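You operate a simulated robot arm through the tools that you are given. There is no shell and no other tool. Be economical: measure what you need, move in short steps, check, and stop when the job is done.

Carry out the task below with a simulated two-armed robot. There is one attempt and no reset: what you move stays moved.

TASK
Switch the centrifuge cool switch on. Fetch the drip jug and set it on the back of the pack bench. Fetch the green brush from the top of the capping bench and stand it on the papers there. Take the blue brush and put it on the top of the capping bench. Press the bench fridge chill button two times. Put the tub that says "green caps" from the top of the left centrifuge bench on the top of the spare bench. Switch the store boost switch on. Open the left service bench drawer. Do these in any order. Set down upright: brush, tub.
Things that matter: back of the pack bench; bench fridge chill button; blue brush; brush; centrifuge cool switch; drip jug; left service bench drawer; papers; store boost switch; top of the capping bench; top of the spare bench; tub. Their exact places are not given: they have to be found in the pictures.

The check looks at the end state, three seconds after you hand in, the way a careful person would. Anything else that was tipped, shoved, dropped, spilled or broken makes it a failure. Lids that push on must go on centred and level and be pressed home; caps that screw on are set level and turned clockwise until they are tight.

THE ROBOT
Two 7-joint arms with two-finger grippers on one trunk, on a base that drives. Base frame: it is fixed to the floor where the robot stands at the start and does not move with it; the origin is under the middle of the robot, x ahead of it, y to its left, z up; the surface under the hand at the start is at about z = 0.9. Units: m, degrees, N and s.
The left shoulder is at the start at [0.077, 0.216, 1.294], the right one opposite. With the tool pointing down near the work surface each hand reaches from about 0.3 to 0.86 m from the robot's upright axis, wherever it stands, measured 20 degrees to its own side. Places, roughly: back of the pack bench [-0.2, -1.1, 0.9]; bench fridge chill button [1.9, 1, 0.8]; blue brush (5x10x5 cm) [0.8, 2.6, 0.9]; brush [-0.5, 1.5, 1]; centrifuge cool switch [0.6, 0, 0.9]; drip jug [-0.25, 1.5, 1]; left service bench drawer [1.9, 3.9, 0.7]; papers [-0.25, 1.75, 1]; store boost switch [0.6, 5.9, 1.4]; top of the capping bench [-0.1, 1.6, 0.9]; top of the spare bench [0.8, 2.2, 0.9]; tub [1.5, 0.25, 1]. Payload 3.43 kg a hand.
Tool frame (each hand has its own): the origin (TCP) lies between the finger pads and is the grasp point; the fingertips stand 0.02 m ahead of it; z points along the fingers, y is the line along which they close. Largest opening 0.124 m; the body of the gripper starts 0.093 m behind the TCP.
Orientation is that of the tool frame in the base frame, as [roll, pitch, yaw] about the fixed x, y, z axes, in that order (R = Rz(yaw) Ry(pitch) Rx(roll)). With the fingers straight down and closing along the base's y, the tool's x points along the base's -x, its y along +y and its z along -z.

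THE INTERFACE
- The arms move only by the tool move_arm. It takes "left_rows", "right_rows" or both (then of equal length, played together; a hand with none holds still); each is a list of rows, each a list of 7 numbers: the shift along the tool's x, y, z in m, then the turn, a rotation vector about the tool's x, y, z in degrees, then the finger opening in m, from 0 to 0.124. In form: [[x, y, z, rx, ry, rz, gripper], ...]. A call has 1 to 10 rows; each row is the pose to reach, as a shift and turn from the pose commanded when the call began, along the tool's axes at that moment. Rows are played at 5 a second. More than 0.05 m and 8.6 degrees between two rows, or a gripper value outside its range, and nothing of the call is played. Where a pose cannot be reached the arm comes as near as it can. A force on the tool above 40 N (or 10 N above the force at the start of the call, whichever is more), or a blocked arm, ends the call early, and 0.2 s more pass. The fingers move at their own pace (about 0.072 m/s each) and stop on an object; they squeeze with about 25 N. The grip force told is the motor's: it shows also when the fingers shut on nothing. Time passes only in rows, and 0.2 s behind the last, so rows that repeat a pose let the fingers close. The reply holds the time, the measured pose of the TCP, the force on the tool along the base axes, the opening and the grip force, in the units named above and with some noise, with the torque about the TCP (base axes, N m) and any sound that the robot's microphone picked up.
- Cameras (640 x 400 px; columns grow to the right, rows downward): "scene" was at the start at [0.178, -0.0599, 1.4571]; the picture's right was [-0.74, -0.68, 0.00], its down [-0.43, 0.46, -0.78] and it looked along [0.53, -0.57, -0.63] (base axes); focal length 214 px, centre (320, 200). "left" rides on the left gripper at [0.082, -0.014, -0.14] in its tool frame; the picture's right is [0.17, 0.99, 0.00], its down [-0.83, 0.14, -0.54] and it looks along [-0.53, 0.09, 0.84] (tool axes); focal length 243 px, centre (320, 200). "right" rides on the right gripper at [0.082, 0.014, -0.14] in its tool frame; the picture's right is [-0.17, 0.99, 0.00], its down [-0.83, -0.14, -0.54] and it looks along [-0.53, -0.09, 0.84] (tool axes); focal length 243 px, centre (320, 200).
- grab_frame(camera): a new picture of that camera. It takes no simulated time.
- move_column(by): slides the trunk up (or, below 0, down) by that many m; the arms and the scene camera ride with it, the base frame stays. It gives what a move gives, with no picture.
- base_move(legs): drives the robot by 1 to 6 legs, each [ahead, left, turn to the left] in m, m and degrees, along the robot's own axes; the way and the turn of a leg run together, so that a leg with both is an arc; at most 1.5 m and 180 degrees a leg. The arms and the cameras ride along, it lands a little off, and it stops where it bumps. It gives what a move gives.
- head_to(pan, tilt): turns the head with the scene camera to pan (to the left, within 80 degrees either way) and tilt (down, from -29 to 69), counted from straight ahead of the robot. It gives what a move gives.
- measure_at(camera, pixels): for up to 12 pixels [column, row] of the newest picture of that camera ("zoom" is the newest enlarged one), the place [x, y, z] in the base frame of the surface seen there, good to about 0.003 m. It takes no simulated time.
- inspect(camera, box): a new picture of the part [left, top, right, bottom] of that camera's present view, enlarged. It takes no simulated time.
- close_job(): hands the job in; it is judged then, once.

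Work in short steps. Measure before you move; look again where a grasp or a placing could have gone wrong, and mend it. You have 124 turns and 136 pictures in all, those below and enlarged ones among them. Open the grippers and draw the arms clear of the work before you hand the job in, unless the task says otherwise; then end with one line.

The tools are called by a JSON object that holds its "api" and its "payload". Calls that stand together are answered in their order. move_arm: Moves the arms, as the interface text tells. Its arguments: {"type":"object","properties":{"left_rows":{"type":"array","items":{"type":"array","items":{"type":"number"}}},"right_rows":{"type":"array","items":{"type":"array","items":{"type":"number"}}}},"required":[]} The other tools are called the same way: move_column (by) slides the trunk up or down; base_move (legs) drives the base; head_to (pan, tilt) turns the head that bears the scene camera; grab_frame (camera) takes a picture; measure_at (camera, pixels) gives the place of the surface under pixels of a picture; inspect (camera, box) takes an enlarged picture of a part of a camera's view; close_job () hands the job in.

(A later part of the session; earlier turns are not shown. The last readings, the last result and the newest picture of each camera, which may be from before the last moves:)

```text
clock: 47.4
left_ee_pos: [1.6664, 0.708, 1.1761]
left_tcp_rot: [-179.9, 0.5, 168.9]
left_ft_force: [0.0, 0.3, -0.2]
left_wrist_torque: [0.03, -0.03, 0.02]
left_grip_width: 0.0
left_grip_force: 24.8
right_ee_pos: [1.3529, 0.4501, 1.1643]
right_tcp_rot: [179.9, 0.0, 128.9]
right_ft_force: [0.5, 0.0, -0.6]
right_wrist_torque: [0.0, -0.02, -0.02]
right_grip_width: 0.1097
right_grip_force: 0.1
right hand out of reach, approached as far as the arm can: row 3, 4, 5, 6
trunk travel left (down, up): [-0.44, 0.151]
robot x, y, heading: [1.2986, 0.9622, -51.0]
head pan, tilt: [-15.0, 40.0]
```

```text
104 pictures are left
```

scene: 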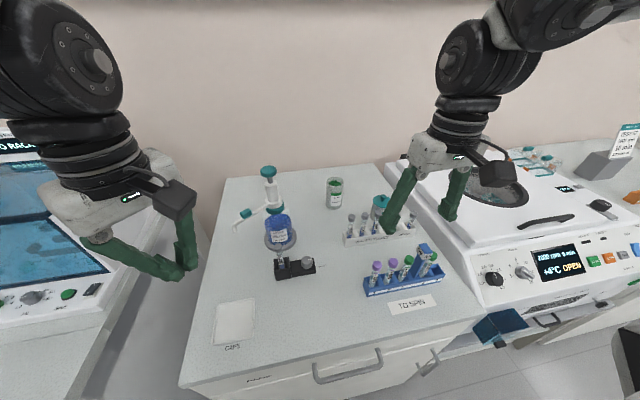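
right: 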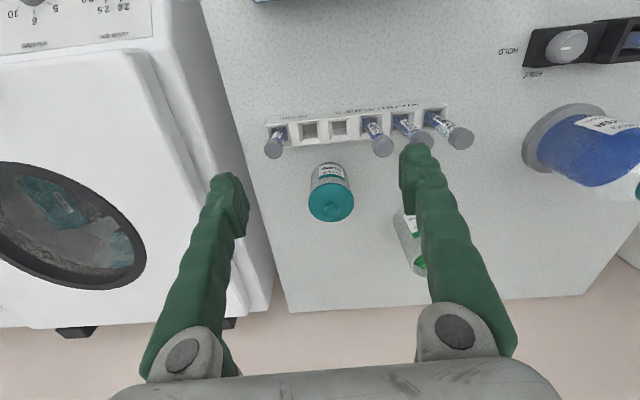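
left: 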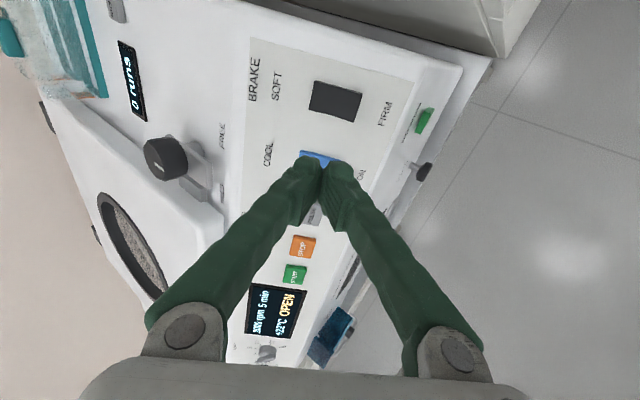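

Now the elbow is up, a more natural pose. I extend forward toward the tub, descending slightly to z≈1.09.

{"api": "move_arm", "payload": {"right_rows": [[-0.035, 0.006, 0.01, 0, 0, 0, 0.11], [-0.07, 0.012, 0.02, 0, 0, 0, 0.11], [-0.105, 0.018, 0.03, 0, 0, 0, 0.11], [-0.14, 0.024, 0.04, 0, 0, 0, 0.11], [-0.175, 0.03, 0.05, 0, 0, 0, 0.11], [-0.21, 0.036, 0.06, 0, 0, 0, 0.11], [-0.245, 0.042, 0.07, 0, 0, 0, 0.11], [-0.28, 0.048, 0.07, 0, 0, 0, 0.11], [-0.315, 0.05, 0.07, 0, 0, 0, 0.11], [-0.35, 0.05, 0.07, 0, 0, 0, 0.11]]}}

{"api": "grab_frame", "payload": {"camera": "right"}}

```text
clock: 49.6
left_ee_pos: [1.6672, 0.7075, 1.1782]
left_tcp_rot: [-180.0, 0.5, 168.9]
left_ft_force: [-0.7, 0.1, 0.3]
left_wrist_torque: [-0.01, -0.01, -0.01]
left_grip_width: 0.0
left_grip_force: 25.1
right_ee_pos: [1.435, 0.2566, 1.0749]
right_tcp_rot: [179.8, 0.2, 128.7]
right_ft_force: [0.5, -0.4, 0.1]
right_wrist_torque: [-0.01, -0.01, 0.01]
right_grip_width: 0.1099
right_grip_force: 0.0
right hand out of reach, approached as far as the arm can: row 4, 5, 6, 7, 8, 9, 10
trunk travel left (down, up): [-0.44, 0.151]
robot x, y, heading: [1.2959, 0.9612, -51.1]
head pan, tilt: [-15.0, 40.0]
```

```text
103 pictures are left
```

right: 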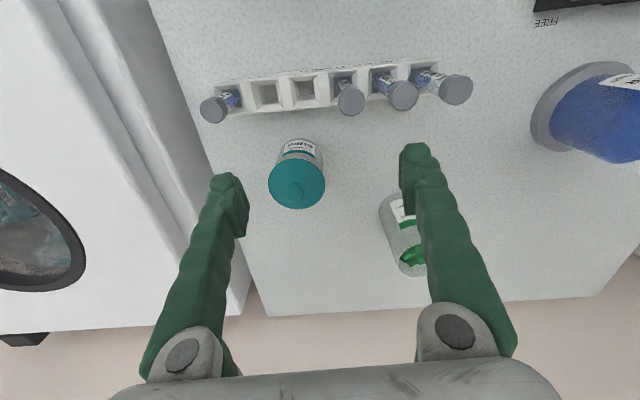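

The vertical-tool reach ends here, so I tilt the hand forward 40° (fingers toward the bench back), which sets the wrist well within reach, and move to a pre-grasp 0.12 m back from the tub.

{"api": "move_arm", "payload": {"right_rows": [[0.01, 0.01, 0, 0, -7, 0, 0.11], [0.01, 0.02, 0, 0, -14, 0, 0.11], [0, 0.04, 0, 0, -21, 0, 0.11], [-0.02, 0.06, 0, 0, -28, 0, 0.11], [-0.045, 0.08, 0.01, 0, -34, 0, 0.11], [-0.075, 0.102, 0.02, 0, -40, 0, 0.11]]}}

{"api": "grab_frame", "payload": {"camera": "right"}}

{"api": "grab_frame", "payload": {"camera": "scene"}}

```text
clock: 51.0
left_ee_pos: [1.6686, 0.7069, 1.1764]
left_tcp_rot: [179.8, 0.5, 169.1]
left_ft_force: [-0.3, -0.3, 0.0]
left_wrist_torque: [0.02, 0.03, -0.01]
left_grip_width: 0.0
left_grip_force: 24.9
right_ee_pos: [1.5606, 0.2694, 1.0561]
right_tcp_rot: [179.9, 39.9, 128.7]
right_ft_force: [0.2, -0.4, 0.3]
right_wrist_torque: [0.05, 0.02, -0.01]
right_grip_width: 0.1102
right_grip_force: 0.0
trunk travel left (down, up): [-0.44, 0.151]
robot x, y, heading: [1.2921, 0.9578, -51.1]
head pan, tilt: [-15.0, 40.0]
```

```text
102 pictures are left
```

right: 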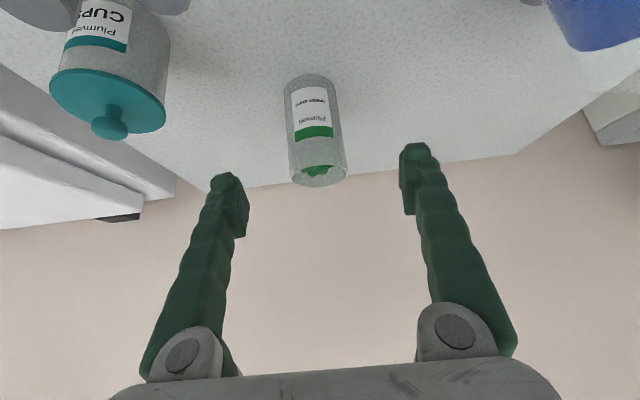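

```text
101 pictures are left
```

scene: 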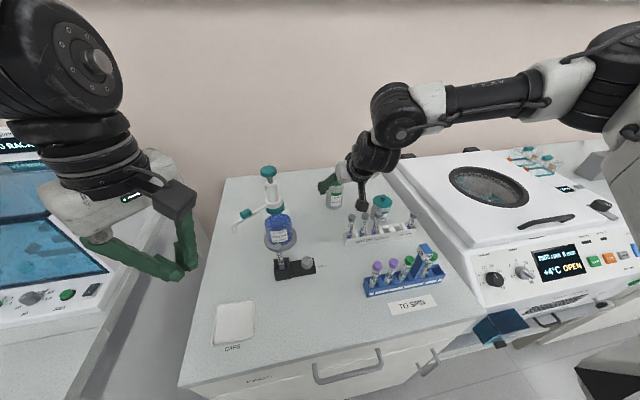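

Tub is centred between the fingers. I advance 0.129 m along the tool and close gently.

{"api": "move_arm", "payload": {"right_rows": [[0, -0.002, 0.035, 0, 0, 0, 0.11], [0, -0.004, 0.07, 0, 0, 0, 0.11], [0, -0.004, 0.1, 0, 0, 0, 0.11], [0, -0.004, 0.129, 0, 0, 0, 0.11], [0, -0.004, 0.129, 0, 0, 0, 0.08], [0, -0.004, 0.129, 0, 0, 0, 0.05], [0, -0.004, 0.129, 0, 0, 0, 0.04], [0, -0.004, 0.129, 0, 0, 0, 0.04]]}}

{"api": "grab_frame", "payload": {"camera": "right"}}

```text
clock: 52.4
left_ee_pos: [1.6677, 0.7101, 1.1769]
left_tcp_rot: [-179.8, 0.5, 168.9]
left_ft_force: [-0.4, 0.7, 0.2]
left_wrist_torque: [0.0, 0.0, -0.01]
left_grip_width: 0.0
left_grip_force: 25.1
right_ee_pos: [1.6004, 0.2034, 0.9726]
right_tcp_rot: [179.5, 40.9, 128.4]
right_ft_force: [0.0, -3.0, 29.0]
right_wrist_torque: [3.98, 2.88, 0.18]
right_grip_width: 0.0612
right_grip_force: 9.4
right hand out of reach, approached as far as the arm can: row 4, 5, 6
trunk travel left (down, up): [-0.44, 0.151]
robot x, y, heading: [1.2992, 0.9604, -51.2]
head pan, tilt: [-15.0, 40.0]
stopped in row 6 (right hand): the force on the tool passed its limit at 41 N (the readings are from after the stop); the commanded pose is now the measured one
```

```text
100 pictures are left
```

right: 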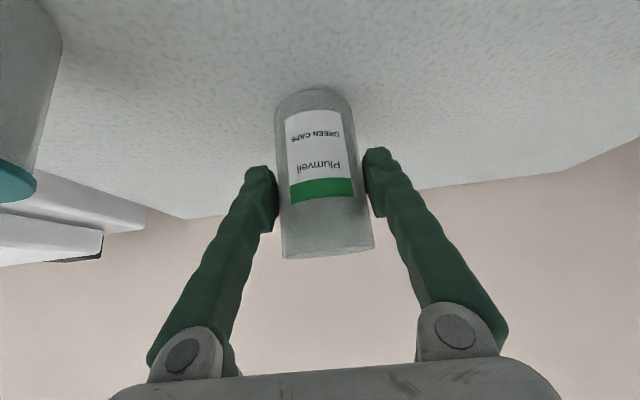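

An upward force with torque suggests the wrist camera underside is pressing on the tube rack. I look before moving.

{"api": "inspect", "payload": {"camera": "scene", "box": [300, 140, 460, 260]}}

```text
3.33 times, centred on (380, 200) of scene
```

zoom: 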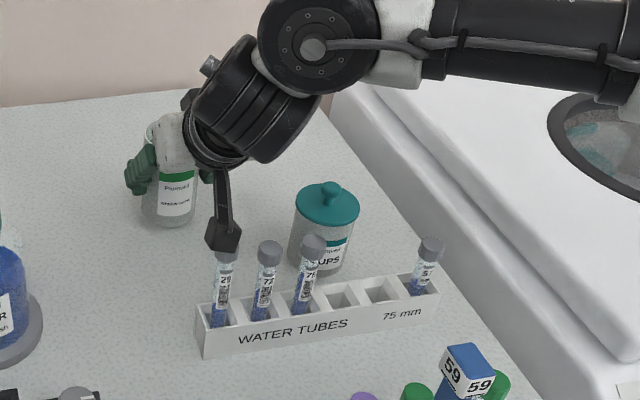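

The camera bracket rests on tube 29, which still stands. I raise the hand 14 mm straight up to clear it and then close on the upper part of the tub.

{"api": "move_arm", "payload": {"right_rows": [[-0.005, 0, -0.006, 0, 0, 0, 0.075], [-0.009, 0, -0.0105, 0, 0, 0, 0.075], [-0.009, 0, -0.0105, 0, 0, 0, 0.065], [-0.009, 0, -0.0105, 0, 0, 0, 0.045], [-0.009, 0, -0.0105, 0, 0, 0, 0.045]]}}

{"api": "inspect", "payload": {"camera": "scene", "box": [300, 140, 460, 260]}}

```text
clock: 53.5
left_ee_pos: [1.6674, 0.7086, 1.1771]
left_tcp_rot: [180.0, 0.3, 168.9]
left_ft_force: [0.9, 0.2, 1.7]
left_wrist_torque: [0.0, -0.01, 0.01]
left_grip_width: 0.0001
left_grip_force: 25.1
right_ee_pos: [1.6006, 0.2037, 0.981]
right_tcp_rot: [179.6, 40.4, 128.7]
right_ft_force: [1.1, -0.4, -1.6]
right_wrist_torque: [0.03, 0.04, -0.03]
right_grip_width: 0.0602
right_grip_force: 25.1
trunk travel left (down, up): [-0.44, 0.151]
robot x, y, heading: [1.2975, 0.9596, -51.2]
head pan, tilt: [-15.0, 40.0]
```

```text
3.33 times, centred on (380, 200) of scene
```

zoom: 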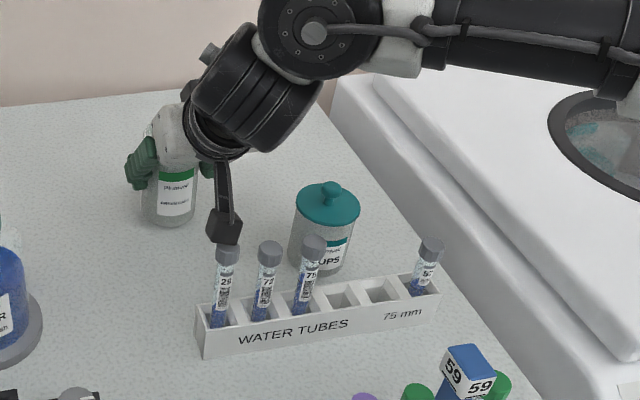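

Firm grip (0.0602 m, 25 N). I lift straight up, then draw back, keeping the tub upright.

{"api": "move_arm", "payload": {"right_rows": [[-0.026, 0, -0.0305, 0, 0, 0, 0.045], [-0.052, 0, -0.061, 0, 0, 0, 0.045], [-0.078, 0, -0.0915, 0, 0, 0, 0.045], [-0.0475, 0, -0.1175, 0, 0, 0, 0.045], [-0.017, 0, -0.143, 0, 0, 0, 0.045], [0.0135, 0, -0.169, 0, 0, 0, 0.045], [0.044, 0, -0.195, 0, 0, 0, 0.045], [0.0745, 0, -0.221, 0, 0, 0, 0.045]]}}

{"api": "grab_frame", "payload": {"camera": "scene"}}

```text
clock: 55.4
left_ee_pos: [1.6652, 0.7064, 1.1773]
left_tcp_rot: [179.9, 0.6, 169.0]
left_ft_force: [-0.4, -1.2, -0.4]
left_wrist_torque: [-0.01, 0.0, 0.0]
left_grip_width: 0.0001
left_grip_force: 25.4
right_ee_pos: [1.4669, 0.3233, 1.0989]
right_tcp_rot: [179.5, 40.5, 128.9]
right_ft_force: [1.4, -6.9, -2.3]
right_wrist_torque: [-0.56, -0.14, -0.07]
right_grip_width: 0.0602
right_grip_force: 25.1
right hand out of reach, approached as far as the arm can: row 2, 3, 7, 8
trunk travel left (down, up): [-0.44, 0.151]
robot x, y, heading: [1.2941, 0.9633, -50.9]
head pan, tilt: [-15.0, 40.0]
```

```text
97 pictures are left
```

scene: 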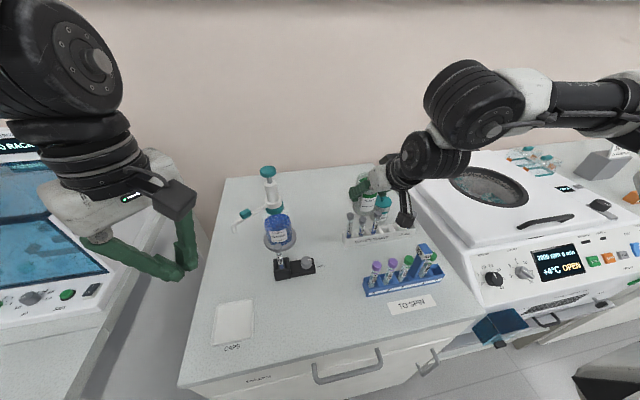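

There's a small side force; I look closer at the tub and its surroundings.

{"api": "inspect", "payload": {"camera": "scene", "box": [320, 140, 460, 250]}}

{"api": "grab_frame", "payload": {"camera": "right"}}

```text
3.64 times, centred on (390, 195) of scene
```

zoom: 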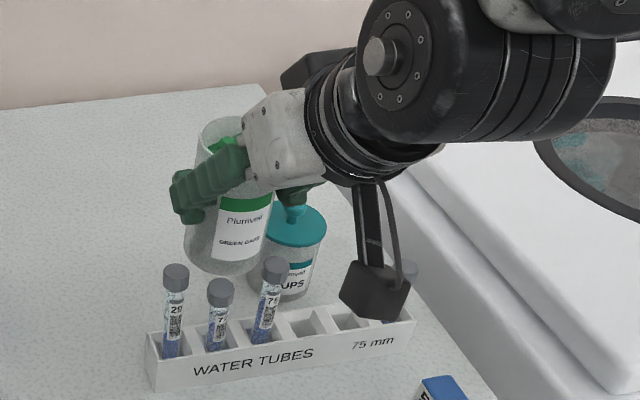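

```text
95 pictures are left
```

right: 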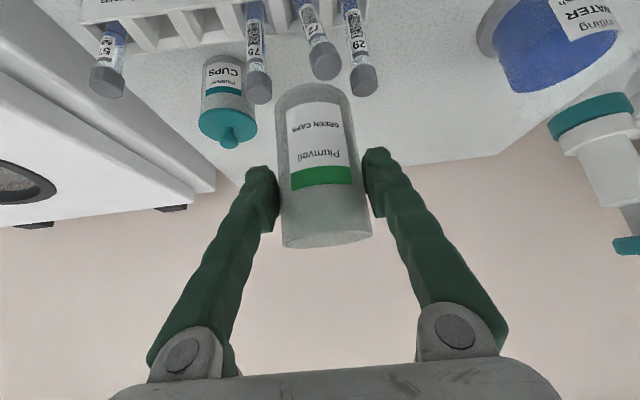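

{"api": "measure_at", "payload": {"camera": "scene", "pixels": [[378, 212], [351, 215], [362, 202], [374, 206], [363, 215], [404, 222]]}}

```text
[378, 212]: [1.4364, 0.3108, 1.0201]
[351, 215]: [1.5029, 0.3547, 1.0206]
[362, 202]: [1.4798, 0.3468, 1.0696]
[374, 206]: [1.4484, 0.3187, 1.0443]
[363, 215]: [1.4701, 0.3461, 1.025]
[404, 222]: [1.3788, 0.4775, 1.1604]
```

The tube caps reach z≈1.02 and the tub's base is level with them – the tub is lightly touching tube 75. I ease forward 15 mm and then lift everything with the trunk.

{"api": "move_arm", "payload": {"right_rows": [[-0.0114, 0, 0.0097, 0, 0, 0, 0.045]]}}

{"api": "move_column", "payload": {"by": 0.15}}

{"api": "grab_frame", "payload": {"camera": "right"}}

{"api": "grab_frame", "payload": {"camera": "scene"}}

```text
clock: 55.8
left_ee_pos: [1.6664, 0.7092, 1.1771]
left_tcp_rot: [180.0, 0.6, 168.9]
left_ft_force: [0.1, 0.3, 0.0]
left_wrist_torque: [0.01, 0.01, 0.01]
left_grip_width: 0.0001
left_grip_force: 25.0
right_ee_pos: [1.481, 0.3145, 1.0961]
right_tcp_rot: [179.8, 40.4, 128.5]
right_ft_force: [0.6, 0.1, -1.7]
right_wrist_torque: [0.02, 0.02, -0.02]
right_grip_width: 0.0606
right_grip_force: 24.7
trunk travel left (down, up): [-0.44, 0.151]
robot x, y, heading: [1.2925, 0.9613, -51.1]
head pan, tilt: [-15.0, 40.0]
```

```text
clock: 57.5
left_ee_pos: [1.6681, 0.7079, 1.3254]
left_tcp_rot: [179.9, 0.4, 168.9]
left_ft_force: [0.4, -0.1, 0.4]
left_wrist_torque: [0.0, 0.01, 0.03]
left_grip_width: 0.0002
left_grip_force: 24.5
right_ee_pos: [1.482, 0.3152, 1.2468]
right_tcp_rot: [179.7, 40.3, 128.6]
right_ft_force: [0.4, -0.1, -0.8]
right_wrist_torque: [0.01, 0.05, -0.04]
right_grip_width: 0.0601
right_grip_force: 24.6
trunk travel left (down, up): [-0.59, 0.001]
robot x, y, heading: [1.2915, 0.965, -51.1]
head pan, tilt: [-15.0, 40.0]
```

```text
94 pictures are left
```

right: 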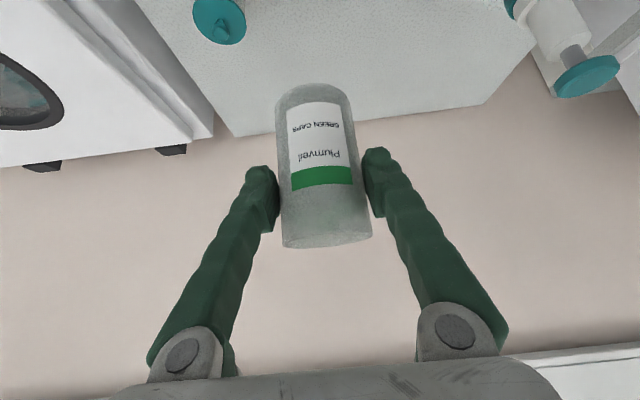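

```text
93 pictures are left
```

scene: 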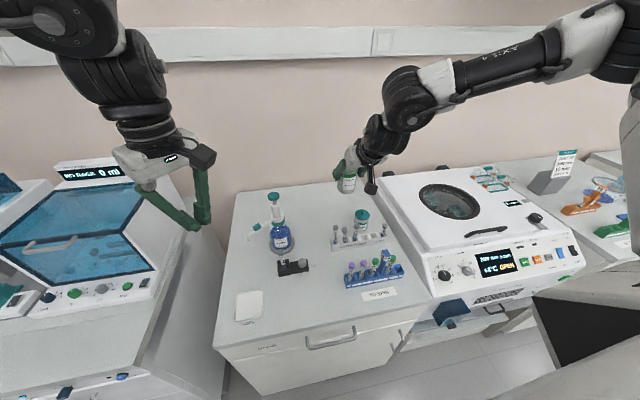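

Tub held upright; racks undisturbed. I back off, turn around to face the spare bench on the other side of the aisle.

{"api": "base_move", "payload": {"legs": [[-0.35, 0, 0], [0, 0, 90], [0.25, 0, 0], [0, 0, 90]]}}

{"api": "head_to", "payload": {"pan": -10, "tilt": 35}}

{"api": "grab_frame", "payload": {"camera": "scene"}}

```text
clock: 72.2
left_ee_pos: [0.9086, 1.6634, 1.3277]
left_tcp_rot: [-179.9, 0.5, -14.6]
left_ft_force: [0.1, 0.2, 0.5]
left_wrist_torque: [0.03, -0.02, -0.01]
left_grip_width: 0.0001
left_grip_force: 24.8
right_ee_pos: [1.1169, 2.0456, 1.2493]
right_tcp_rot: [179.7, 40.4, -54.9]
right_ft_force: [0.7, -1.1, -1.3]
right_wrist_torque: [-0.03, -0.07, -0.01]
right_grip_width: 0.0599
right_grip_force: 25.2
trunk travel left (down, up): [-0.59, 0.001]
robot x, y, heading: [1.2611, 1.3893, 125.0]
head pan, tilt: [-15.0, 40.0]
```

```text
clock: 72.9
left_ee_pos: [0.9084, 1.6632, 1.3269]
left_tcp_rot: [180.0, 0.5, -14.8]
left_ft_force: [-0.5, -0.1, 0.7]
left_wrist_torque: [-0.01, -0.01, 0.02]
left_grip_width: 0.0002
left_grip_force: 25.0
right_ee_pos: [1.1172, 2.0463, 1.2493]
right_tcp_rot: [179.7, 40.4, -55.0]
right_ft_force: [-1.0, -0.3, -1.2]
right_wrist_torque: [0.02, 0.0, 0.01]
right_grip_width: 0.0597
right_grip_force: 25.9
trunk travel left (down, up): [-0.59, 0.001]
robot x, y, heading: [1.2611, 1.3891, 125.1]
head pan, tilt: [-10.0, 35.0]
```

```text
92 pictures are left
```

scene: 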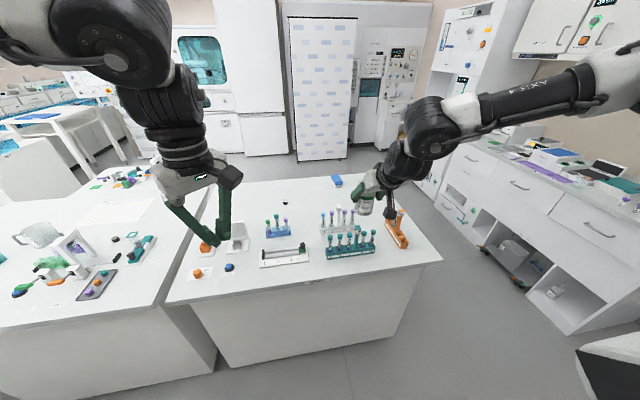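

I enlarge the spare bench to see free spots and the blue brush at about (337,181).

{"api": "inspect", "payload": {"camera": "scene", "box": [170, 160, 450, 310]}}

{"api": "measure_at", "payload": {"camera": "scene", "pixels": [[337, 182], [165, 303], [440, 262], [300, 190], [250, 200], [300, 215], [330, 205], [290, 248], [258, 205], [345, 268]]}}

```text
2.29 times, centred on (310, 235) of scene
```

zoom: 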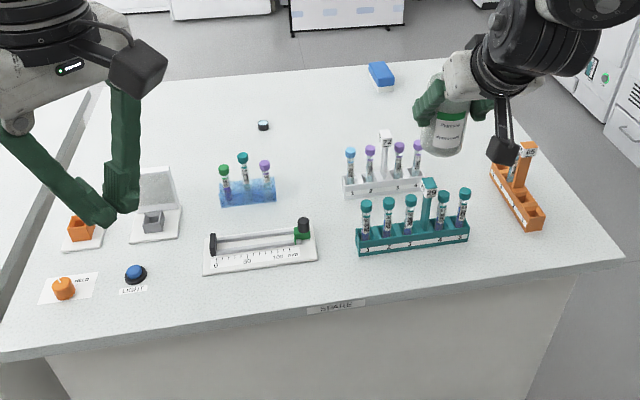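

```text
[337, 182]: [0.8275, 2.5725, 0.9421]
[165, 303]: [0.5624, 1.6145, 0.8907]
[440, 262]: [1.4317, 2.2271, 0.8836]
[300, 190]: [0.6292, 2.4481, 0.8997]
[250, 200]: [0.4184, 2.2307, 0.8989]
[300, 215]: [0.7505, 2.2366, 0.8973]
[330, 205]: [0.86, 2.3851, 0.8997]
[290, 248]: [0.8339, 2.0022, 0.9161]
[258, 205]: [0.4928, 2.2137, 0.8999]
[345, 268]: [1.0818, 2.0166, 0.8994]
```

The back-right area of the spare bench is free and near the blue brush, best worked from the bench's right end. I measure the free floor there.

{"api": "measure_at", "payload": {"camera": "scene", "pixels": [[430, 208], [480, 250], [568, 332], [500, 300], [430, 320], [465, 245], [416, 187], [350, 183], [380, 215], [397, 225]]}}

{"api": "head_to", "payload": {"pan": -65, "tilt": 35}}

{"api": "grab_frame", "payload": {"camera": "scene"}}

```text
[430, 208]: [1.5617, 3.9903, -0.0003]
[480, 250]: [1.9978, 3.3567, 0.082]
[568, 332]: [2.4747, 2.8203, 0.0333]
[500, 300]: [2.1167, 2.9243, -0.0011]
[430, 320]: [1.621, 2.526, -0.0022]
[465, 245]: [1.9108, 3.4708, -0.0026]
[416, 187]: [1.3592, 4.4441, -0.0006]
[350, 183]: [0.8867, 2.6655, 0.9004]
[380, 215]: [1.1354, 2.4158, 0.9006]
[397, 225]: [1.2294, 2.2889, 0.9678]
```

```text
clock: 74.1
left_ee_pos: [0.9072, 1.6632, 1.3279]
left_tcp_rot: [-179.9, 0.5, -14.7]
left_ft_force: [0.4, -0.9, 0.1]
left_wrist_torque: [0.0, -0.02, 0.0]
left_grip_width: 0.0
left_grip_force: 25.1
right_ee_pos: [1.117, 2.0455, 1.2489]
right_tcp_rot: [179.7, 40.4, -55.0]
right_ft_force: [0.3, 0.3, -1.5]
right_wrist_torque: [0.01, -0.04, -0.01]
right_grip_width: 0.0595
right_grip_force: 25.0
trunk travel left (down, up): [-0.59, 0.001]
robot x, y, heading: [1.2648, 1.3841, 125.1]
head pan, tilt: [-65.0, 35.0]
```

```text
90 pictures are left
```

scene: 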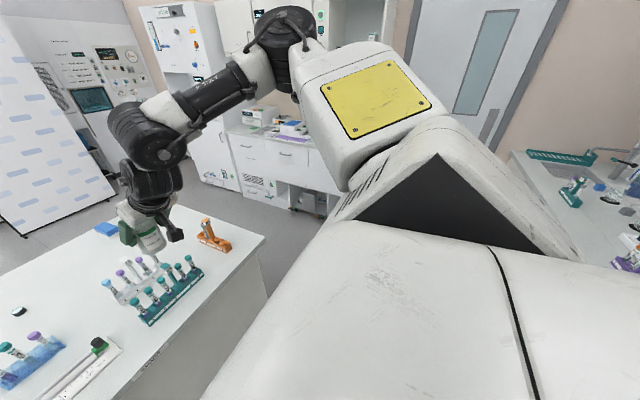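

The bench runs along 35°, right-front corner (1.43, 2.23), with ~1.15 m of free floor to the counter. I drive right past the end, forward, and turn to face the bench's end.

{"api": "base_move", "payload": {"legs": [[0, -1.08, 0], [0.94, 0, 0], [0, 0, 90]]}}

{"api": "head_to", "payload": {"pan": -15, "tilt": 45}}

{"api": "grab_frame", "payload": {"camera": "scene"}}

```text
clock: 99.6
left_ee_pos: [1.3374, 2.4153, 1.3281]
left_tcp_rot: [-180.0, 0.5, 75.9]
left_ft_force: [-1.1, 0.7, 0.1]
left_wrist_torque: [-0.01, 0.0, 0.02]
left_grip_width: 0.0
left_grip_force: 24.7
right_ee_pos: [0.9546, 2.6209, 1.2491]
right_tcp_rot: [179.7, 40.5, 35.6]
right_ft_force: [0.8, 0.4, -0.2]
right_wrist_torque: [-0.01, -0.03, 0.02]
right_grip_width: 0.0598
right_grip_force: 25.0
trunk travel left (down, up): [-0.59, 0.001]
robot x, y, heading: [1.6115, 2.7687, -144.4]
head pan, tilt: [-65.0, 35.0]
```

```text
clock: 100.8
left_ee_pos: [1.336, 2.4157, 1.3267]
left_tcp_rot: [180.0, 0.4, 75.8]
left_ft_force: [0.4, -0.1, -0.2]
left_wrist_torque: [0.03, 0.04, -0.01]
left_grip_width: 0.0
left_grip_force: 24.9
right_ee_pos: [0.9543, 2.6207, 1.2488]
right_tcp_rot: [179.7, 40.3, 35.5]
right_ft_force: [-0.5, -0.7, -1.0]
right_wrist_torque: [-0.01, -0.05, -0.01]
right_grip_width: 0.0596
right_grip_force: 26.1
trunk travel left (down, up): [-0.59, 0.001]
robot x, y, heading: [1.6088, 2.7712, -144.5]
head pan, tilt: [-15.0, 45.0]
```

```text
89 pictures are left
```

scene: 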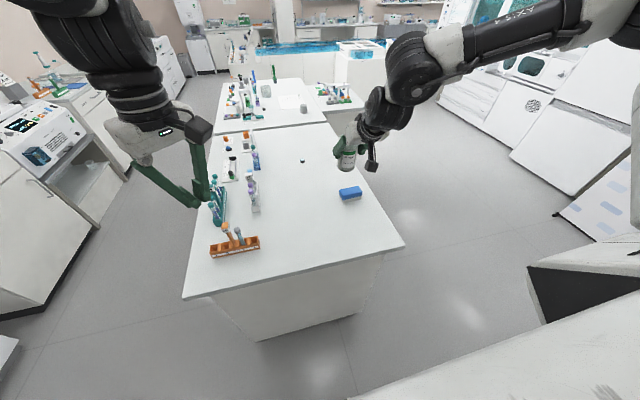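

Clear view: brush at (350,193), wide free area around (300,215). I measure the free spot, edges and brush.

{"api": "measure_at", "payload": {"camera": "scene", "pixels": [[300, 215], [310, 235], [330, 230], [300, 268], [403, 246], [350, 190], [342, 198], [362, 193], [185, 297], [350, 175]]}}

{"api": "inspect", "payload": {"camera": "scene", "box": [320, 170, 380, 210]}}

```text
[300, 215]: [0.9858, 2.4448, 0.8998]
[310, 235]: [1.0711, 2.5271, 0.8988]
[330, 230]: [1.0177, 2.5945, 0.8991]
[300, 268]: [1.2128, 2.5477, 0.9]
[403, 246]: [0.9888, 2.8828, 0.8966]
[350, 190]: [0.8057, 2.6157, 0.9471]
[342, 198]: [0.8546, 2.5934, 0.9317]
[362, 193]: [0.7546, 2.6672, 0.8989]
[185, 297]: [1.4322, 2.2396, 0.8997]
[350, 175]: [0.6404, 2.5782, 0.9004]
```

```text
10.00 times, centred on (350, 190) of scene
```

zoom: 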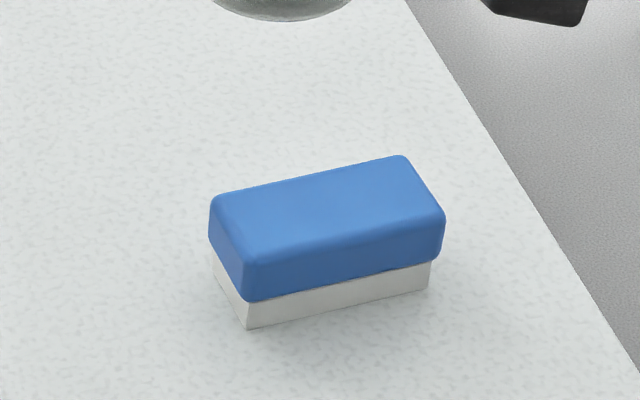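

I place the tub at about (1.03, 2.50): shift the hand left 0.14, then lower with the trunk.

{"api": "move_arm", "payload": {"right_rows": [[0, 0.035, 0, 0, 0, 0, 0.045], [0, 0.07, 0, 0, 0, 0, 0.045], [0, 0.105, 0, 0, 0, 0, 0.045], [0, 0.14, 0, 0, 0, 0, 0.045]]}}

{"api": "move_column", "payload": {"by": -0.15}}

{"api": "grab_frame", "payload": {"camera": "scene"}}

```text
clock: 101.8
left_ee_pos: [1.337, 2.4141, 1.3266]
left_tcp_rot: [-180.0, 0.5, 75.8]
left_ft_force: [-0.7, 0.1, 0.0]
left_wrist_torque: [0.01, 0.02, 0.01]
left_grip_width: 0.0
left_grip_force: 25.0
right_ee_pos: [0.9799, 2.5819, 1.2485]
right_tcp_rot: [179.6, 40.5, 35.6]
right_ft_force: [1.1, 0.4, -2.1]
right_wrist_torque: [-0.02, 0.0, -0.01]
right_grip_width: 0.0598
right_grip_force: 25.5
right hand out of reach, approached as far as the arm can: row 2, 3, 4
trunk travel left (down, up): [-0.59, 0.001]
robot x, y, heading: [1.6139, 2.7711, -144.3]
head pan, tilt: [-15.0, 45.0]
```

```text
clock: 103.5
left_ee_pos: [1.3378, 2.4146, 1.1771]
left_tcp_rot: [-179.9, 0.6, 75.8]
left_ft_force: [0.6, -0.5, -0.1]
left_wrist_torque: [0.01, 0.01, -0.02]
left_grip_width: 0.0001
left_grip_force: 24.7
right_ee_pos: [0.9852, 2.5863, 1.0037]
right_tcp_rot: [179.8, 31.2, 35.7]
right_ft_force: [0.3, -0.4, -0.9]
right_wrist_torque: [0.0, 0.01, 0.01]
right_grip_width: 0.0595
right_grip_force: 24.7
trunk travel left (down, up): [-0.44, 0.151]
robot x, y, heading: [1.6107, 2.7756, -144.5]
head pan, tilt: [-15.0, 45.0]
```

```text
87 pictures are left
```

scene: 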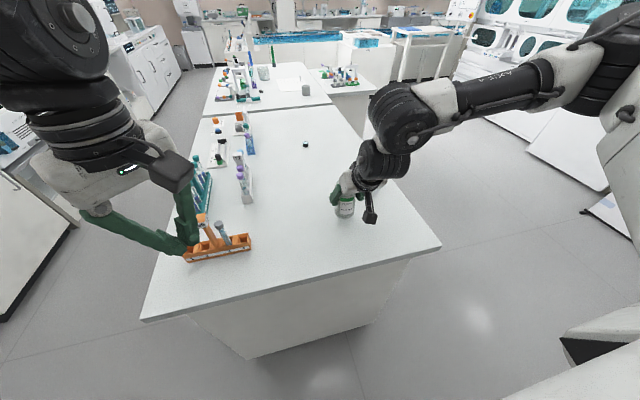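

The hand sagged and its tilt changed to 31° (tub base now near z≈0.92). I restore the tilt and shift left, away from the brush, before setting down.

{"api": "move_arm", "payload": {"right_rows": [[0, 0, -0.005, 0, -4.6, 0, 0.045], [0, 0.0, -0.005, 0, -9.2, 0, 0.045], [0.01, 0.03, -0.005, 0, -9.2, 0, 0.045], [0.02, 0.06, -0.005, 0, -9.2, 0, 0.045], [0.02, 0.09, -0.005, 0, -9.2, 0, 0.045]]}}

{"api": "inspect", "payload": {"camera": "scene", "box": [240, 150, 420, 280]}}

```text
clock: 104.8
left_ee_pos: [1.3388, 2.4154, 1.1779]
left_tcp_rot: [180.0, 0.5, 75.8]
left_ft_force: [-0.2, -0.4, -0.4]
left_wrist_torque: [0.02, -0.02, 0.01]
left_grip_width: 0.0
left_grip_force: 25.5
right_ee_pos: [0.9864, 2.563, 0.9928]
right_tcp_rot: [179.5, 40.3, 35.7]
right_ft_force: [-0.4, 0.6, -1.5]
right_wrist_torque: [0.01, -0.01, -0.03]
right_grip_width: 0.0596
right_grip_force: 25.3
right hand out of reach, approached as far as the arm can: row 2, 3, 4, 5
trunk travel left (down, up): [-0.44, 0.151]
robot x, y, heading: [1.6125, 2.7701, -144.3]
head pan, tilt: [-15.0, 45.0]
```

```text
3.08 times, centred on (330, 215) of scene
```

zoom: 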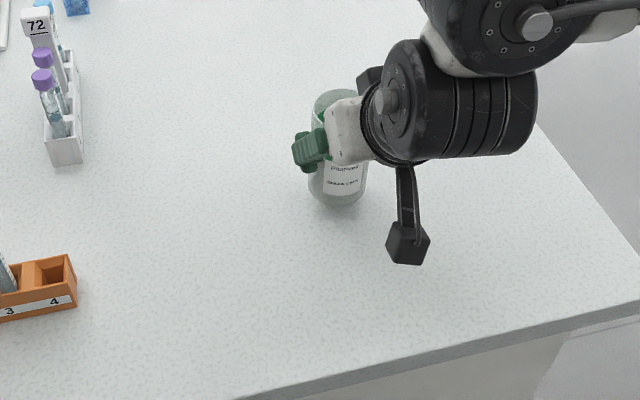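

The tub is upright about 1 cm above the bench. I lower it, and stop on contact.

{"api": "move_arm", "payload": {"right_rows": [[0.0035, 0, 0.0042, 0, 0, 0, 0.045], [0.0058, 0, 0.0068, 0, 0, 0, 0.045], [0.0071, 0, 0.0084, 0, 0, 0, 0.045], [0.0078, 0, 0.0092, 0, 0, 0, 0.045]]}}

{"api": "inspect", "payload": {"camera": "scene", "box": [300, 160, 400, 230]}}

```text
clock: 105.8
left_ee_pos: [1.3386, 2.4149, 1.1764]
left_tcp_rot: [180.0, 0.5, 75.8]
left_ft_force: [0.5, 1.1, -0.2]
left_wrist_torque: [-0.01, -0.01, -0.01]
left_grip_width: 0.0
left_grip_force: 25.0
right_ee_pos: [0.9866, 2.5623, 0.9828]
right_tcp_rot: [179.6, 40.4, 35.6]
right_ft_force: [0.4, -0.2, -1.7]
right_wrist_torque: [0.01, -0.02, -0.02]
right_grip_width: 0.0594
right_grip_force: 24.9
trunk travel left (down, up): [-0.44, 0.151]
robot x, y, heading: [1.6114, 2.7682, -144.5]
head pan, tilt: [-15.0, 45.0]
```

```text
5.71 times, centred on (350, 195) of scene
```

zoom: 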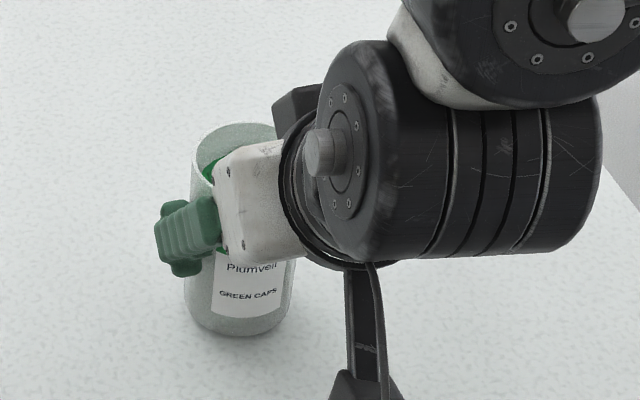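

No contact yet; I lower a few mm more.

{"api": "move_arm", "payload": {"right_rows": [[0.0013, 0, 0.0015, 0, 0, 0, 0.045], [0.0026, 0, 0.003, 0, 0, 0, 0.045], [0.0026, 0, 0.003, 0, 0, 0, 0.045]]}}

```text
clock: 106.5
left_ee_pos: [1.3374, 2.4146, 1.1778]
left_tcp_rot: [-179.9, 0.4, 75.8]
left_ft_force: [0.7, -0.4, -0.5]
left_wrist_torque: [-0.02, 0.01, 0.03]
left_grip_width: 0.0001
left_grip_force: 25.5
right_ee_pos: [0.9858, 2.5619, 0.979]
right_tcp_rot: [179.6, 40.5, 35.6]
right_ft_force: [-0.2, 0.8, 2.8]
right_wrist_torque: [0.12, 0.05, 0.0]
right_grip_width: 0.0595
right_grip_force: 24.7
trunk travel left (down, up): [-0.44, 0.151]
robot x, y, heading: [1.6111, 2.7729, -144.2]
head pan, tilt: [-15.0, 45.0]
```

Contact (+2.8 N). I open and withdraw backward along the tool axis.

{"api": "move_arm", "payload": {"right_rows": [[0, 0, 0, 0, 0, 0, 0.075], [0, 0, 0, 0, 0, 0, 0.09], [0, 0, -0.02, 0, 0, 0, 0.1], [0, 0, -0.06, 0, 0, 0, 0.11], [0, 0, -0.1, 0, 0, 0, 0.11], [0, 0, -0.14, 0, 0, 0, 0.11]]}}

{"api": "grab_frame", "payload": {"camera": "scene"}}

```text
clock: 108.0
left_ee_pos: [1.3387, 2.415, 1.1781]
left_tcp_rot: [180.0, 0.5, 75.9]
left_ft_force: [-0.2, 0.2, -0.8]
left_wrist_torque: [0.02, -0.04, 0.02]
left_grip_width: 0.0002
left_grip_force: 24.6
right_ee_pos: [0.9749, 2.5548, 1.0519]
right_tcp_rot: [179.5, 40.3, 35.9]
right_ft_force: [0.0, 0.3, -0.1]
right_wrist_torque: [0.0, 0.01, -0.01]
right_grip_width: 0.1101
right_grip_force: 0.1
right hand out of reach, approached as far as the arm can: row 3, 4, 5, 6
trunk travel left (down, up): [-0.44, 0.151]
robot x, y, heading: [1.6104, 2.7726, -144.2]
head pan, tilt: [-15.0, 45.0]
```

```text
84 pictures are left
```

scene: 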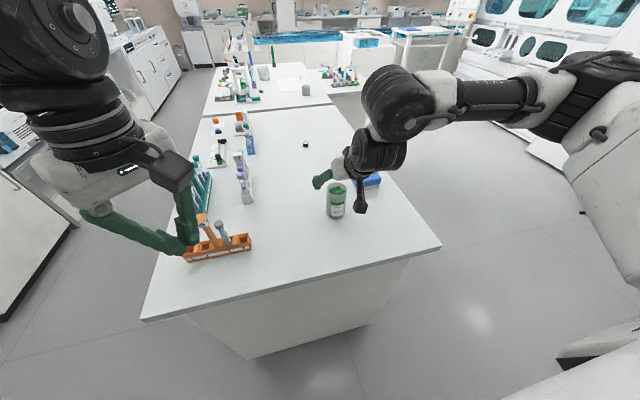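

The tub stands upright and free. The brush lies near the back edge, so I'll work from behind the bench; I raise the trunk and check the floor there.

{"api": "move_column", "payload": {"by": 0.15}}

{"api": "head_to", "payload": {"pan": -45, "tilt": 30}}

{"api": "grab_frame", "payload": {"camera": "scene"}}

```text
clock: 109.7
left_ee_pos: [1.3378, 2.4138, 1.326]
left_tcp_rot: [179.8, 0.4, 75.7]
left_ft_force: [-1.2, 0.2, 0.7]
left_wrist_torque: [0.04, 0.02, -0.01]
left_grip_width: 0.0
left_grip_force: 25.0
right_ee_pos: [0.9973, 2.5717, 1.4329]
right_tcp_rot: [179.6, 61.6, 36.0]
right_ft_force: [-0.5, -0.1, -0.6]
right_wrist_torque: [-0.02, 0.01, -0.02]
right_grip_width: 0.1102
right_grip_force: 0.1
trunk travel left (down, up): [-0.59, 0.001]
robot x, y, heading: [1.613, 2.7716, -144.3]
head pan, tilt: [-15.0, 45.0]
```

```text
clock: 110.7
left_ee_pos: [1.3378, 2.4144, 1.3284]
left_tcp_rot: [-179.9, 0.5, 75.7]
left_ft_force: [0.1, 0.1, -0.4]
left_wrist_torque: [0.02, -0.01, 0.0]
left_grip_width: 0.0
left_grip_force: 24.8
right_ee_pos: [0.998, 2.5723, 1.4338]
right_tcp_rot: [179.6, 61.8, 36.1]
right_ft_force: [0.7, -0.1, 0.2]
right_wrist_torque: [0.03, 0.01, 0.02]
right_grip_width: 0.1101
right_grip_force: 0.1
trunk travel left (down, up): [-0.59, 0.001]
robot x, y, heading: [1.6086, 2.7703, -144.3]
head pan, tilt: [-45.0, 30.0]
```

```text
83 pictures are left
```

scene: 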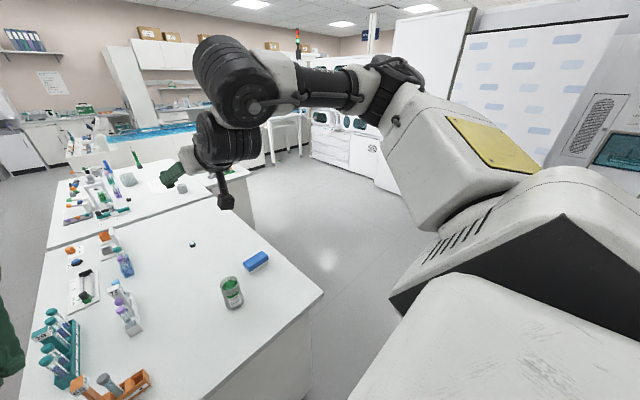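

{"api": "measure_at", "payload": {"camera": "scene", "pixels": [[322, 293], [250, 225], [340, 190], [375, 195], [400, 240], [190, 175], [253, 195], [130, 180], [200, 190], [245, 180]]}}

{"api": "inspect", "payload": {"camera": "scene", "box": [40, 120, 280, 280]}}

```text
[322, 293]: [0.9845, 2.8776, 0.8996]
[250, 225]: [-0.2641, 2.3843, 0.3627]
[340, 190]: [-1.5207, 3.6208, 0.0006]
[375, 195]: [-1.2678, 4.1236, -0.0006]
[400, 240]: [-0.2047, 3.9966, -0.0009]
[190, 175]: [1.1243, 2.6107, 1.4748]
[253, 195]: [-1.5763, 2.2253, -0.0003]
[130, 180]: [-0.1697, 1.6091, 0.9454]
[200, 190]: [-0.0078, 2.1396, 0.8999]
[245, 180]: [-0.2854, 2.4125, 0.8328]
```

```text
2.50 times, centred on (160, 200) of scene
```

zoom: 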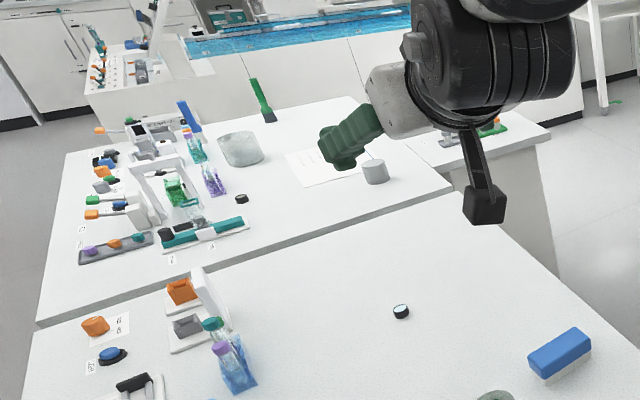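

Behind the spare bench is open floor; another table stands behind the capping bench from about its end. I drive around to the back of the spare bench, facing it, to take the blue brush with the left hand.

{"api": "base_move", "payload": {"legs": [[0, -0.8, 0], [0.91, 0, 0], [0, 0, 89.5]]}}

{"api": "head_to", "payload": {"pan": 5, "tilt": 50}}

{"api": "grab_frame", "payload": {"camera": "scene"}}

{"api": "grab_frame", "payload": {"camera": "left"}}

```text
clock: 132.6
left_ee_pos: [0.7588, 2.644, 1.3272]
left_tcp_rot: [-180.0, 0.5, 165.6]
left_ft_force: [-0.2, 0.1, 0.6]
left_wrist_torque: [0.03, 0.01, -0.02]
left_grip_width: 0.0002
left_grip_force: 24.8
right_ee_pos: [0.6004, 2.3051, 1.434]
right_tcp_rot: [179.7, 61.6, 125.8]
right_ft_force: [-0.7, 0.2, -0.2]
right_wrist_torque: [0.01, 0.0, 0.06]
right_grip_width: 0.11
right_grip_force: 0.1
trunk travel left (down, up): [-0.59, 0.001]
robot x, y, heading: [0.4028, 2.9167, -54.4]
head pan, tilt: [-45.0, 30.0]
```

```text
clock: 133.8
left_ee_pos: [0.7587, 2.646, 1.3272]
left_tcp_rot: [-179.9, 0.5, 165.8]
left_ft_force: [-0.4, -1.0, 0.2]
left_wrist_torque: [0.0, -0.03, 0.02]
left_grip_width: 0.0
left_grip_force: 25.3
right_ee_pos: [0.5999, 2.3053, 1.4335]
right_tcp_rot: [179.6, 61.7, 125.8]
right_ft_force: [0.5, -0.4, -0.4]
right_wrist_torque: [0.0, 0.0, 0.0]
right_grip_width: 0.11
right_grip_force: 0.2
trunk travel left (down, up): [-0.59, 0.001]
robot x, y, heading: [0.4028, 2.917, -54.9]
head pan, tilt: [5.0, 50.0]
```

```text
81 pictures are left
```

scene: 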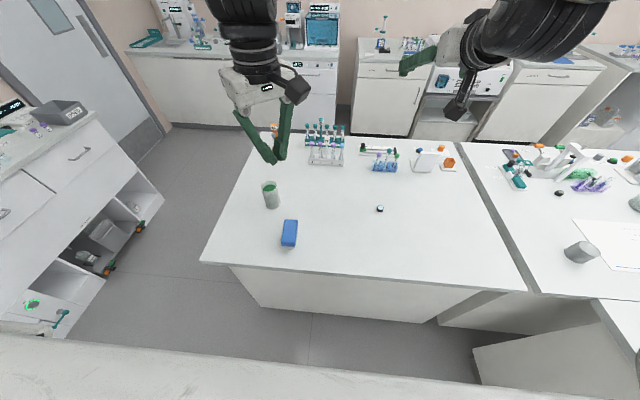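

```text
80 pictures are left
```

left: 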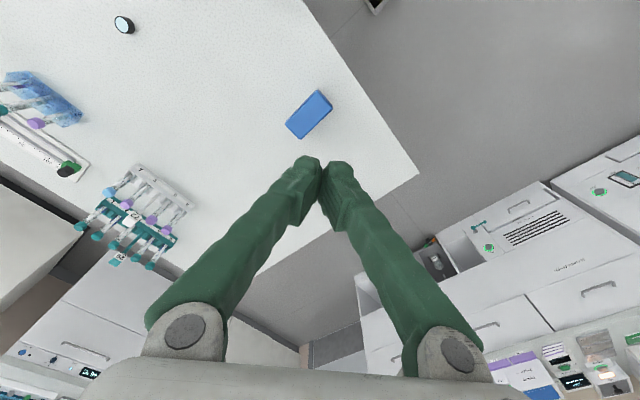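

The brush is right under the left hand. I measure its top corners in the left picture.

{"api": "measure_at", "payload": {"camera": "left", "pixels": [[318, 92], [331, 107], [302, 137], [288, 122], [310, 114]]}}

{"api": "measure_at", "payload": {"camera": "scene", "pixels": [[289, 226], [283, 243], [296, 243], [295, 222], [283, 222], [210, 262], [600, 270], [580, 290], [560, 235], [520, 285]]}}

```text
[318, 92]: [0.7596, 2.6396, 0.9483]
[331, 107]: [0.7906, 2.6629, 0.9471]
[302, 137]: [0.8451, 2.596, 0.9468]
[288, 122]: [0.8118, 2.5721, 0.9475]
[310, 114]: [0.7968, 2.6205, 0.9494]
```

```text
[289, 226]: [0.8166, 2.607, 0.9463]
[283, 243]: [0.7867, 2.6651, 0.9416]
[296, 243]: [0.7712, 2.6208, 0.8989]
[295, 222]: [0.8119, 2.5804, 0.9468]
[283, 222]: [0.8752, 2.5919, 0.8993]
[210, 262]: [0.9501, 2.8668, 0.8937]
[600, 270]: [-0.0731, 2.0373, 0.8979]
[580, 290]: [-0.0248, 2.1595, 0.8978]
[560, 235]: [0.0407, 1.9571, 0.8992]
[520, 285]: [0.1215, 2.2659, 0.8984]
```

Brush centre (0.802, 2.618), long axis at about -53°. I turn the left hand 39°, centre it, open, and lower the trunk.

{"api": "move_arm", "payload": {"left_rows": [[-0.01, -0.003, 0, 0, 0, 8, 0.03], [-0.02, -0.007, 0, 0, 0, 16, 0.06], [-0.03, -0.01, 0, 0, 0, 24, 0.09], [-0.04, -0.013, 0, 0, 0, 32, 0.1], [-0.0485, -0.0166, 0, 0, 0, 39, 0.1]]}}

{"api": "move_column", "payload": {"by": -0.15}}

{"api": "grab_frame", "payload": {"camera": "left"}}

```text
clock: 134.9
left_ee_pos: [0.7884, 2.6188, 1.3249]
left_tcp_rot: [179.7, 0.5, 126.8]
left_ft_force: [1.0, -0.2, -1.1]
left_wrist_torque: [0.03, 0.0, -0.01]
left_grip_width: 0.1001
left_grip_force: 0.0
left hand out of reach, approached as far as the arm can: row 5
right_ee_pos: [0.6001, 2.3046, 1.4317]
right_tcp_rot: [179.6, 61.7, 126.0]
right_ft_force: [0.4, -0.5, 0.3]
right_wrist_torque: [0.0, 0.02, 0.01]
right_grip_width: 0.1099
right_grip_force: 0.0
trunk travel left (down, up): [-0.59, 0.001]
robot x, y, heading: [0.4037, 2.9139, -54.5]
head pan, tilt: [5.0, 50.0]
```

```text
clock: 136.7
left_ee_pos: [0.7883, 2.6135, 1.117]
left_tcp_rot: [179.6, -7.1, 126.7]
left_ft_force: [0.8, -0.5, 0.5]
left_wrist_torque: [-0.02, -0.04, -0.04]
left_grip_width: 0.0998
left_grip_force: 0.1
right_ee_pos: [0.6166, 2.2801, 1.0612]
right_tcp_rot: [179.3, 41.1, 125.8]
right_ft_force: [0.2, -0.2, -0.8]
right_wrist_torque: [-0.02, 0.02, 0.02]
right_grip_width: 0.1099
right_grip_force: 0.2
trunk travel left (down, up): [-0.44, 0.151]
robot x, y, heading: [0.4006, 2.9159, -54.5]
head pan, tilt: [5.0, 50.0]
```

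```text
79 pictures are left
```

left: 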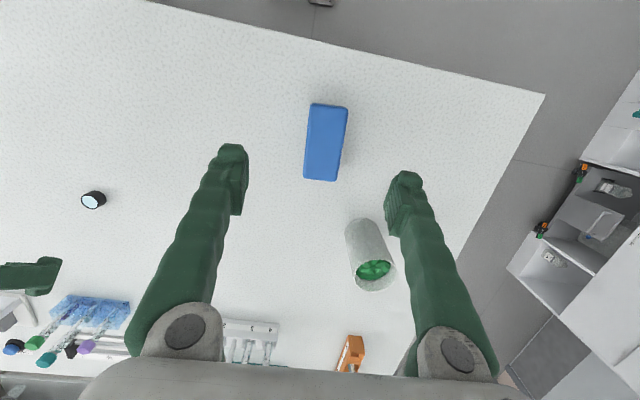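

The hand is over the brush but tilted 7°; I level it and descend to brush height.

{"api": "move_arm", "payload": {"left_rows": [[-0.005, 0.007, 0.02, 0, -3.5, 0, 0.1], [-0.009, 0.014, 0.05, 0, -7.1, 0, 0.1], [-0.014, 0.014, 0.09, 0, -7.1, 0, 0.1], [-0.019, 0.014, 0.12, 0, -7.1, 0, 0.1]]}}

{"api": "grab_frame", "payload": {"camera": "left"}}

```text
clock: 137.7
left_ee_pos: [0.8047, 2.621, 0.9972]
left_tcp_rot: [179.7, 0.0, 126.6]
left_ft_force: [-0.3, -0.7, 0.0]
left_wrist_torque: [-0.02, -0.03, 0.0]
left_grip_width: 0.1001
left_grip_force: 0.1
right_ee_pos: [0.6172, 2.2786, 1.0589]
right_tcp_rot: [179.4, 41.1, 125.9]
right_ft_force: [-0.3, -0.1, -0.5]
right_wrist_torque: [-0.01, 0.04, 0.03]
right_grip_width: 0.1098
right_grip_force: 0.1
trunk travel left (down, up): [-0.44, 0.151]
robot x, y, heading: [0.4031, 2.9194, -54.6]
head pan, tilt: [5.0, 50.0]
```

```text
78 pictures are left
```

left: 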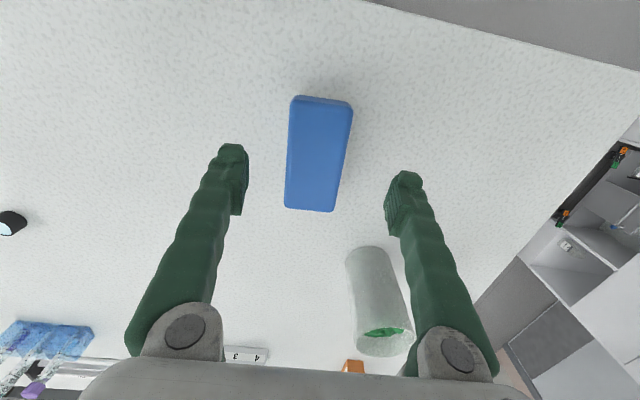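

Reach works at this height. I go down 0.07 and close on the brush.

{"api": "move_arm", "payload": {"left_rows": [[0.002, 0, 0.035, 0, 0, 0, 0.1], [0.002, -0.002, 0.07, 0, 0, 0, 0.1], [0.002, -0.002, 0.07, 0, 0, 0, 0.07], [0.002, -0.002, 0.07, 0, 0, 0, 0.04], [0.002, -0.002, 0.07, 0, 0, 0, 0.035], [0.002, -0.002, 0.07, 0, 0, 0, 0.035]]}}

{"api": "grab_frame", "payload": {"camera": "left"}}

```text
clock: 139.1
left_ee_pos: [0.7987, 2.6202, 0.9246]
left_tcp_rot: [179.6, 0.0, 126.7]
left_ft_force: [0.1, 0.1, 0.0]
left_wrist_torque: [-0.08, -0.03, 0.01]
left_grip_width: 0.0449
left_grip_force: 24.8
right_ee_pos: [0.6159, 2.2814, 1.0614]
right_tcp_rot: [179.3, 41.1, 125.9]
right_ft_force: [-0.2, -0.6, 0.5]
right_wrist_torque: [0.01, -0.04, 0.01]
right_grip_width: 0.11
right_grip_force: 0.0
trunk travel left (down, up): [-0.44, 0.151]
robot x, y, heading: [0.4039, 2.9174, -54.4]
head pan, tilt: [5.0, 50.0]
```

```text
77 pictures are left
```

left: 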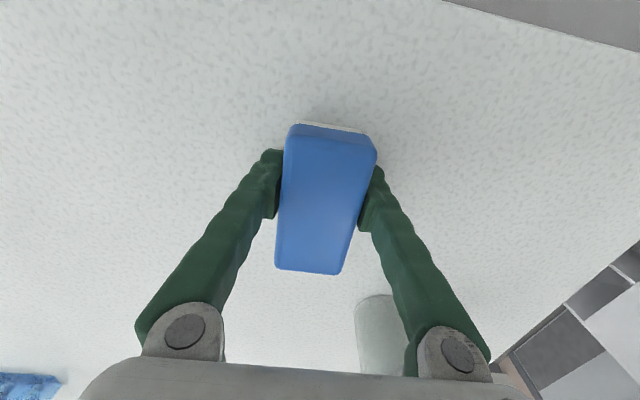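

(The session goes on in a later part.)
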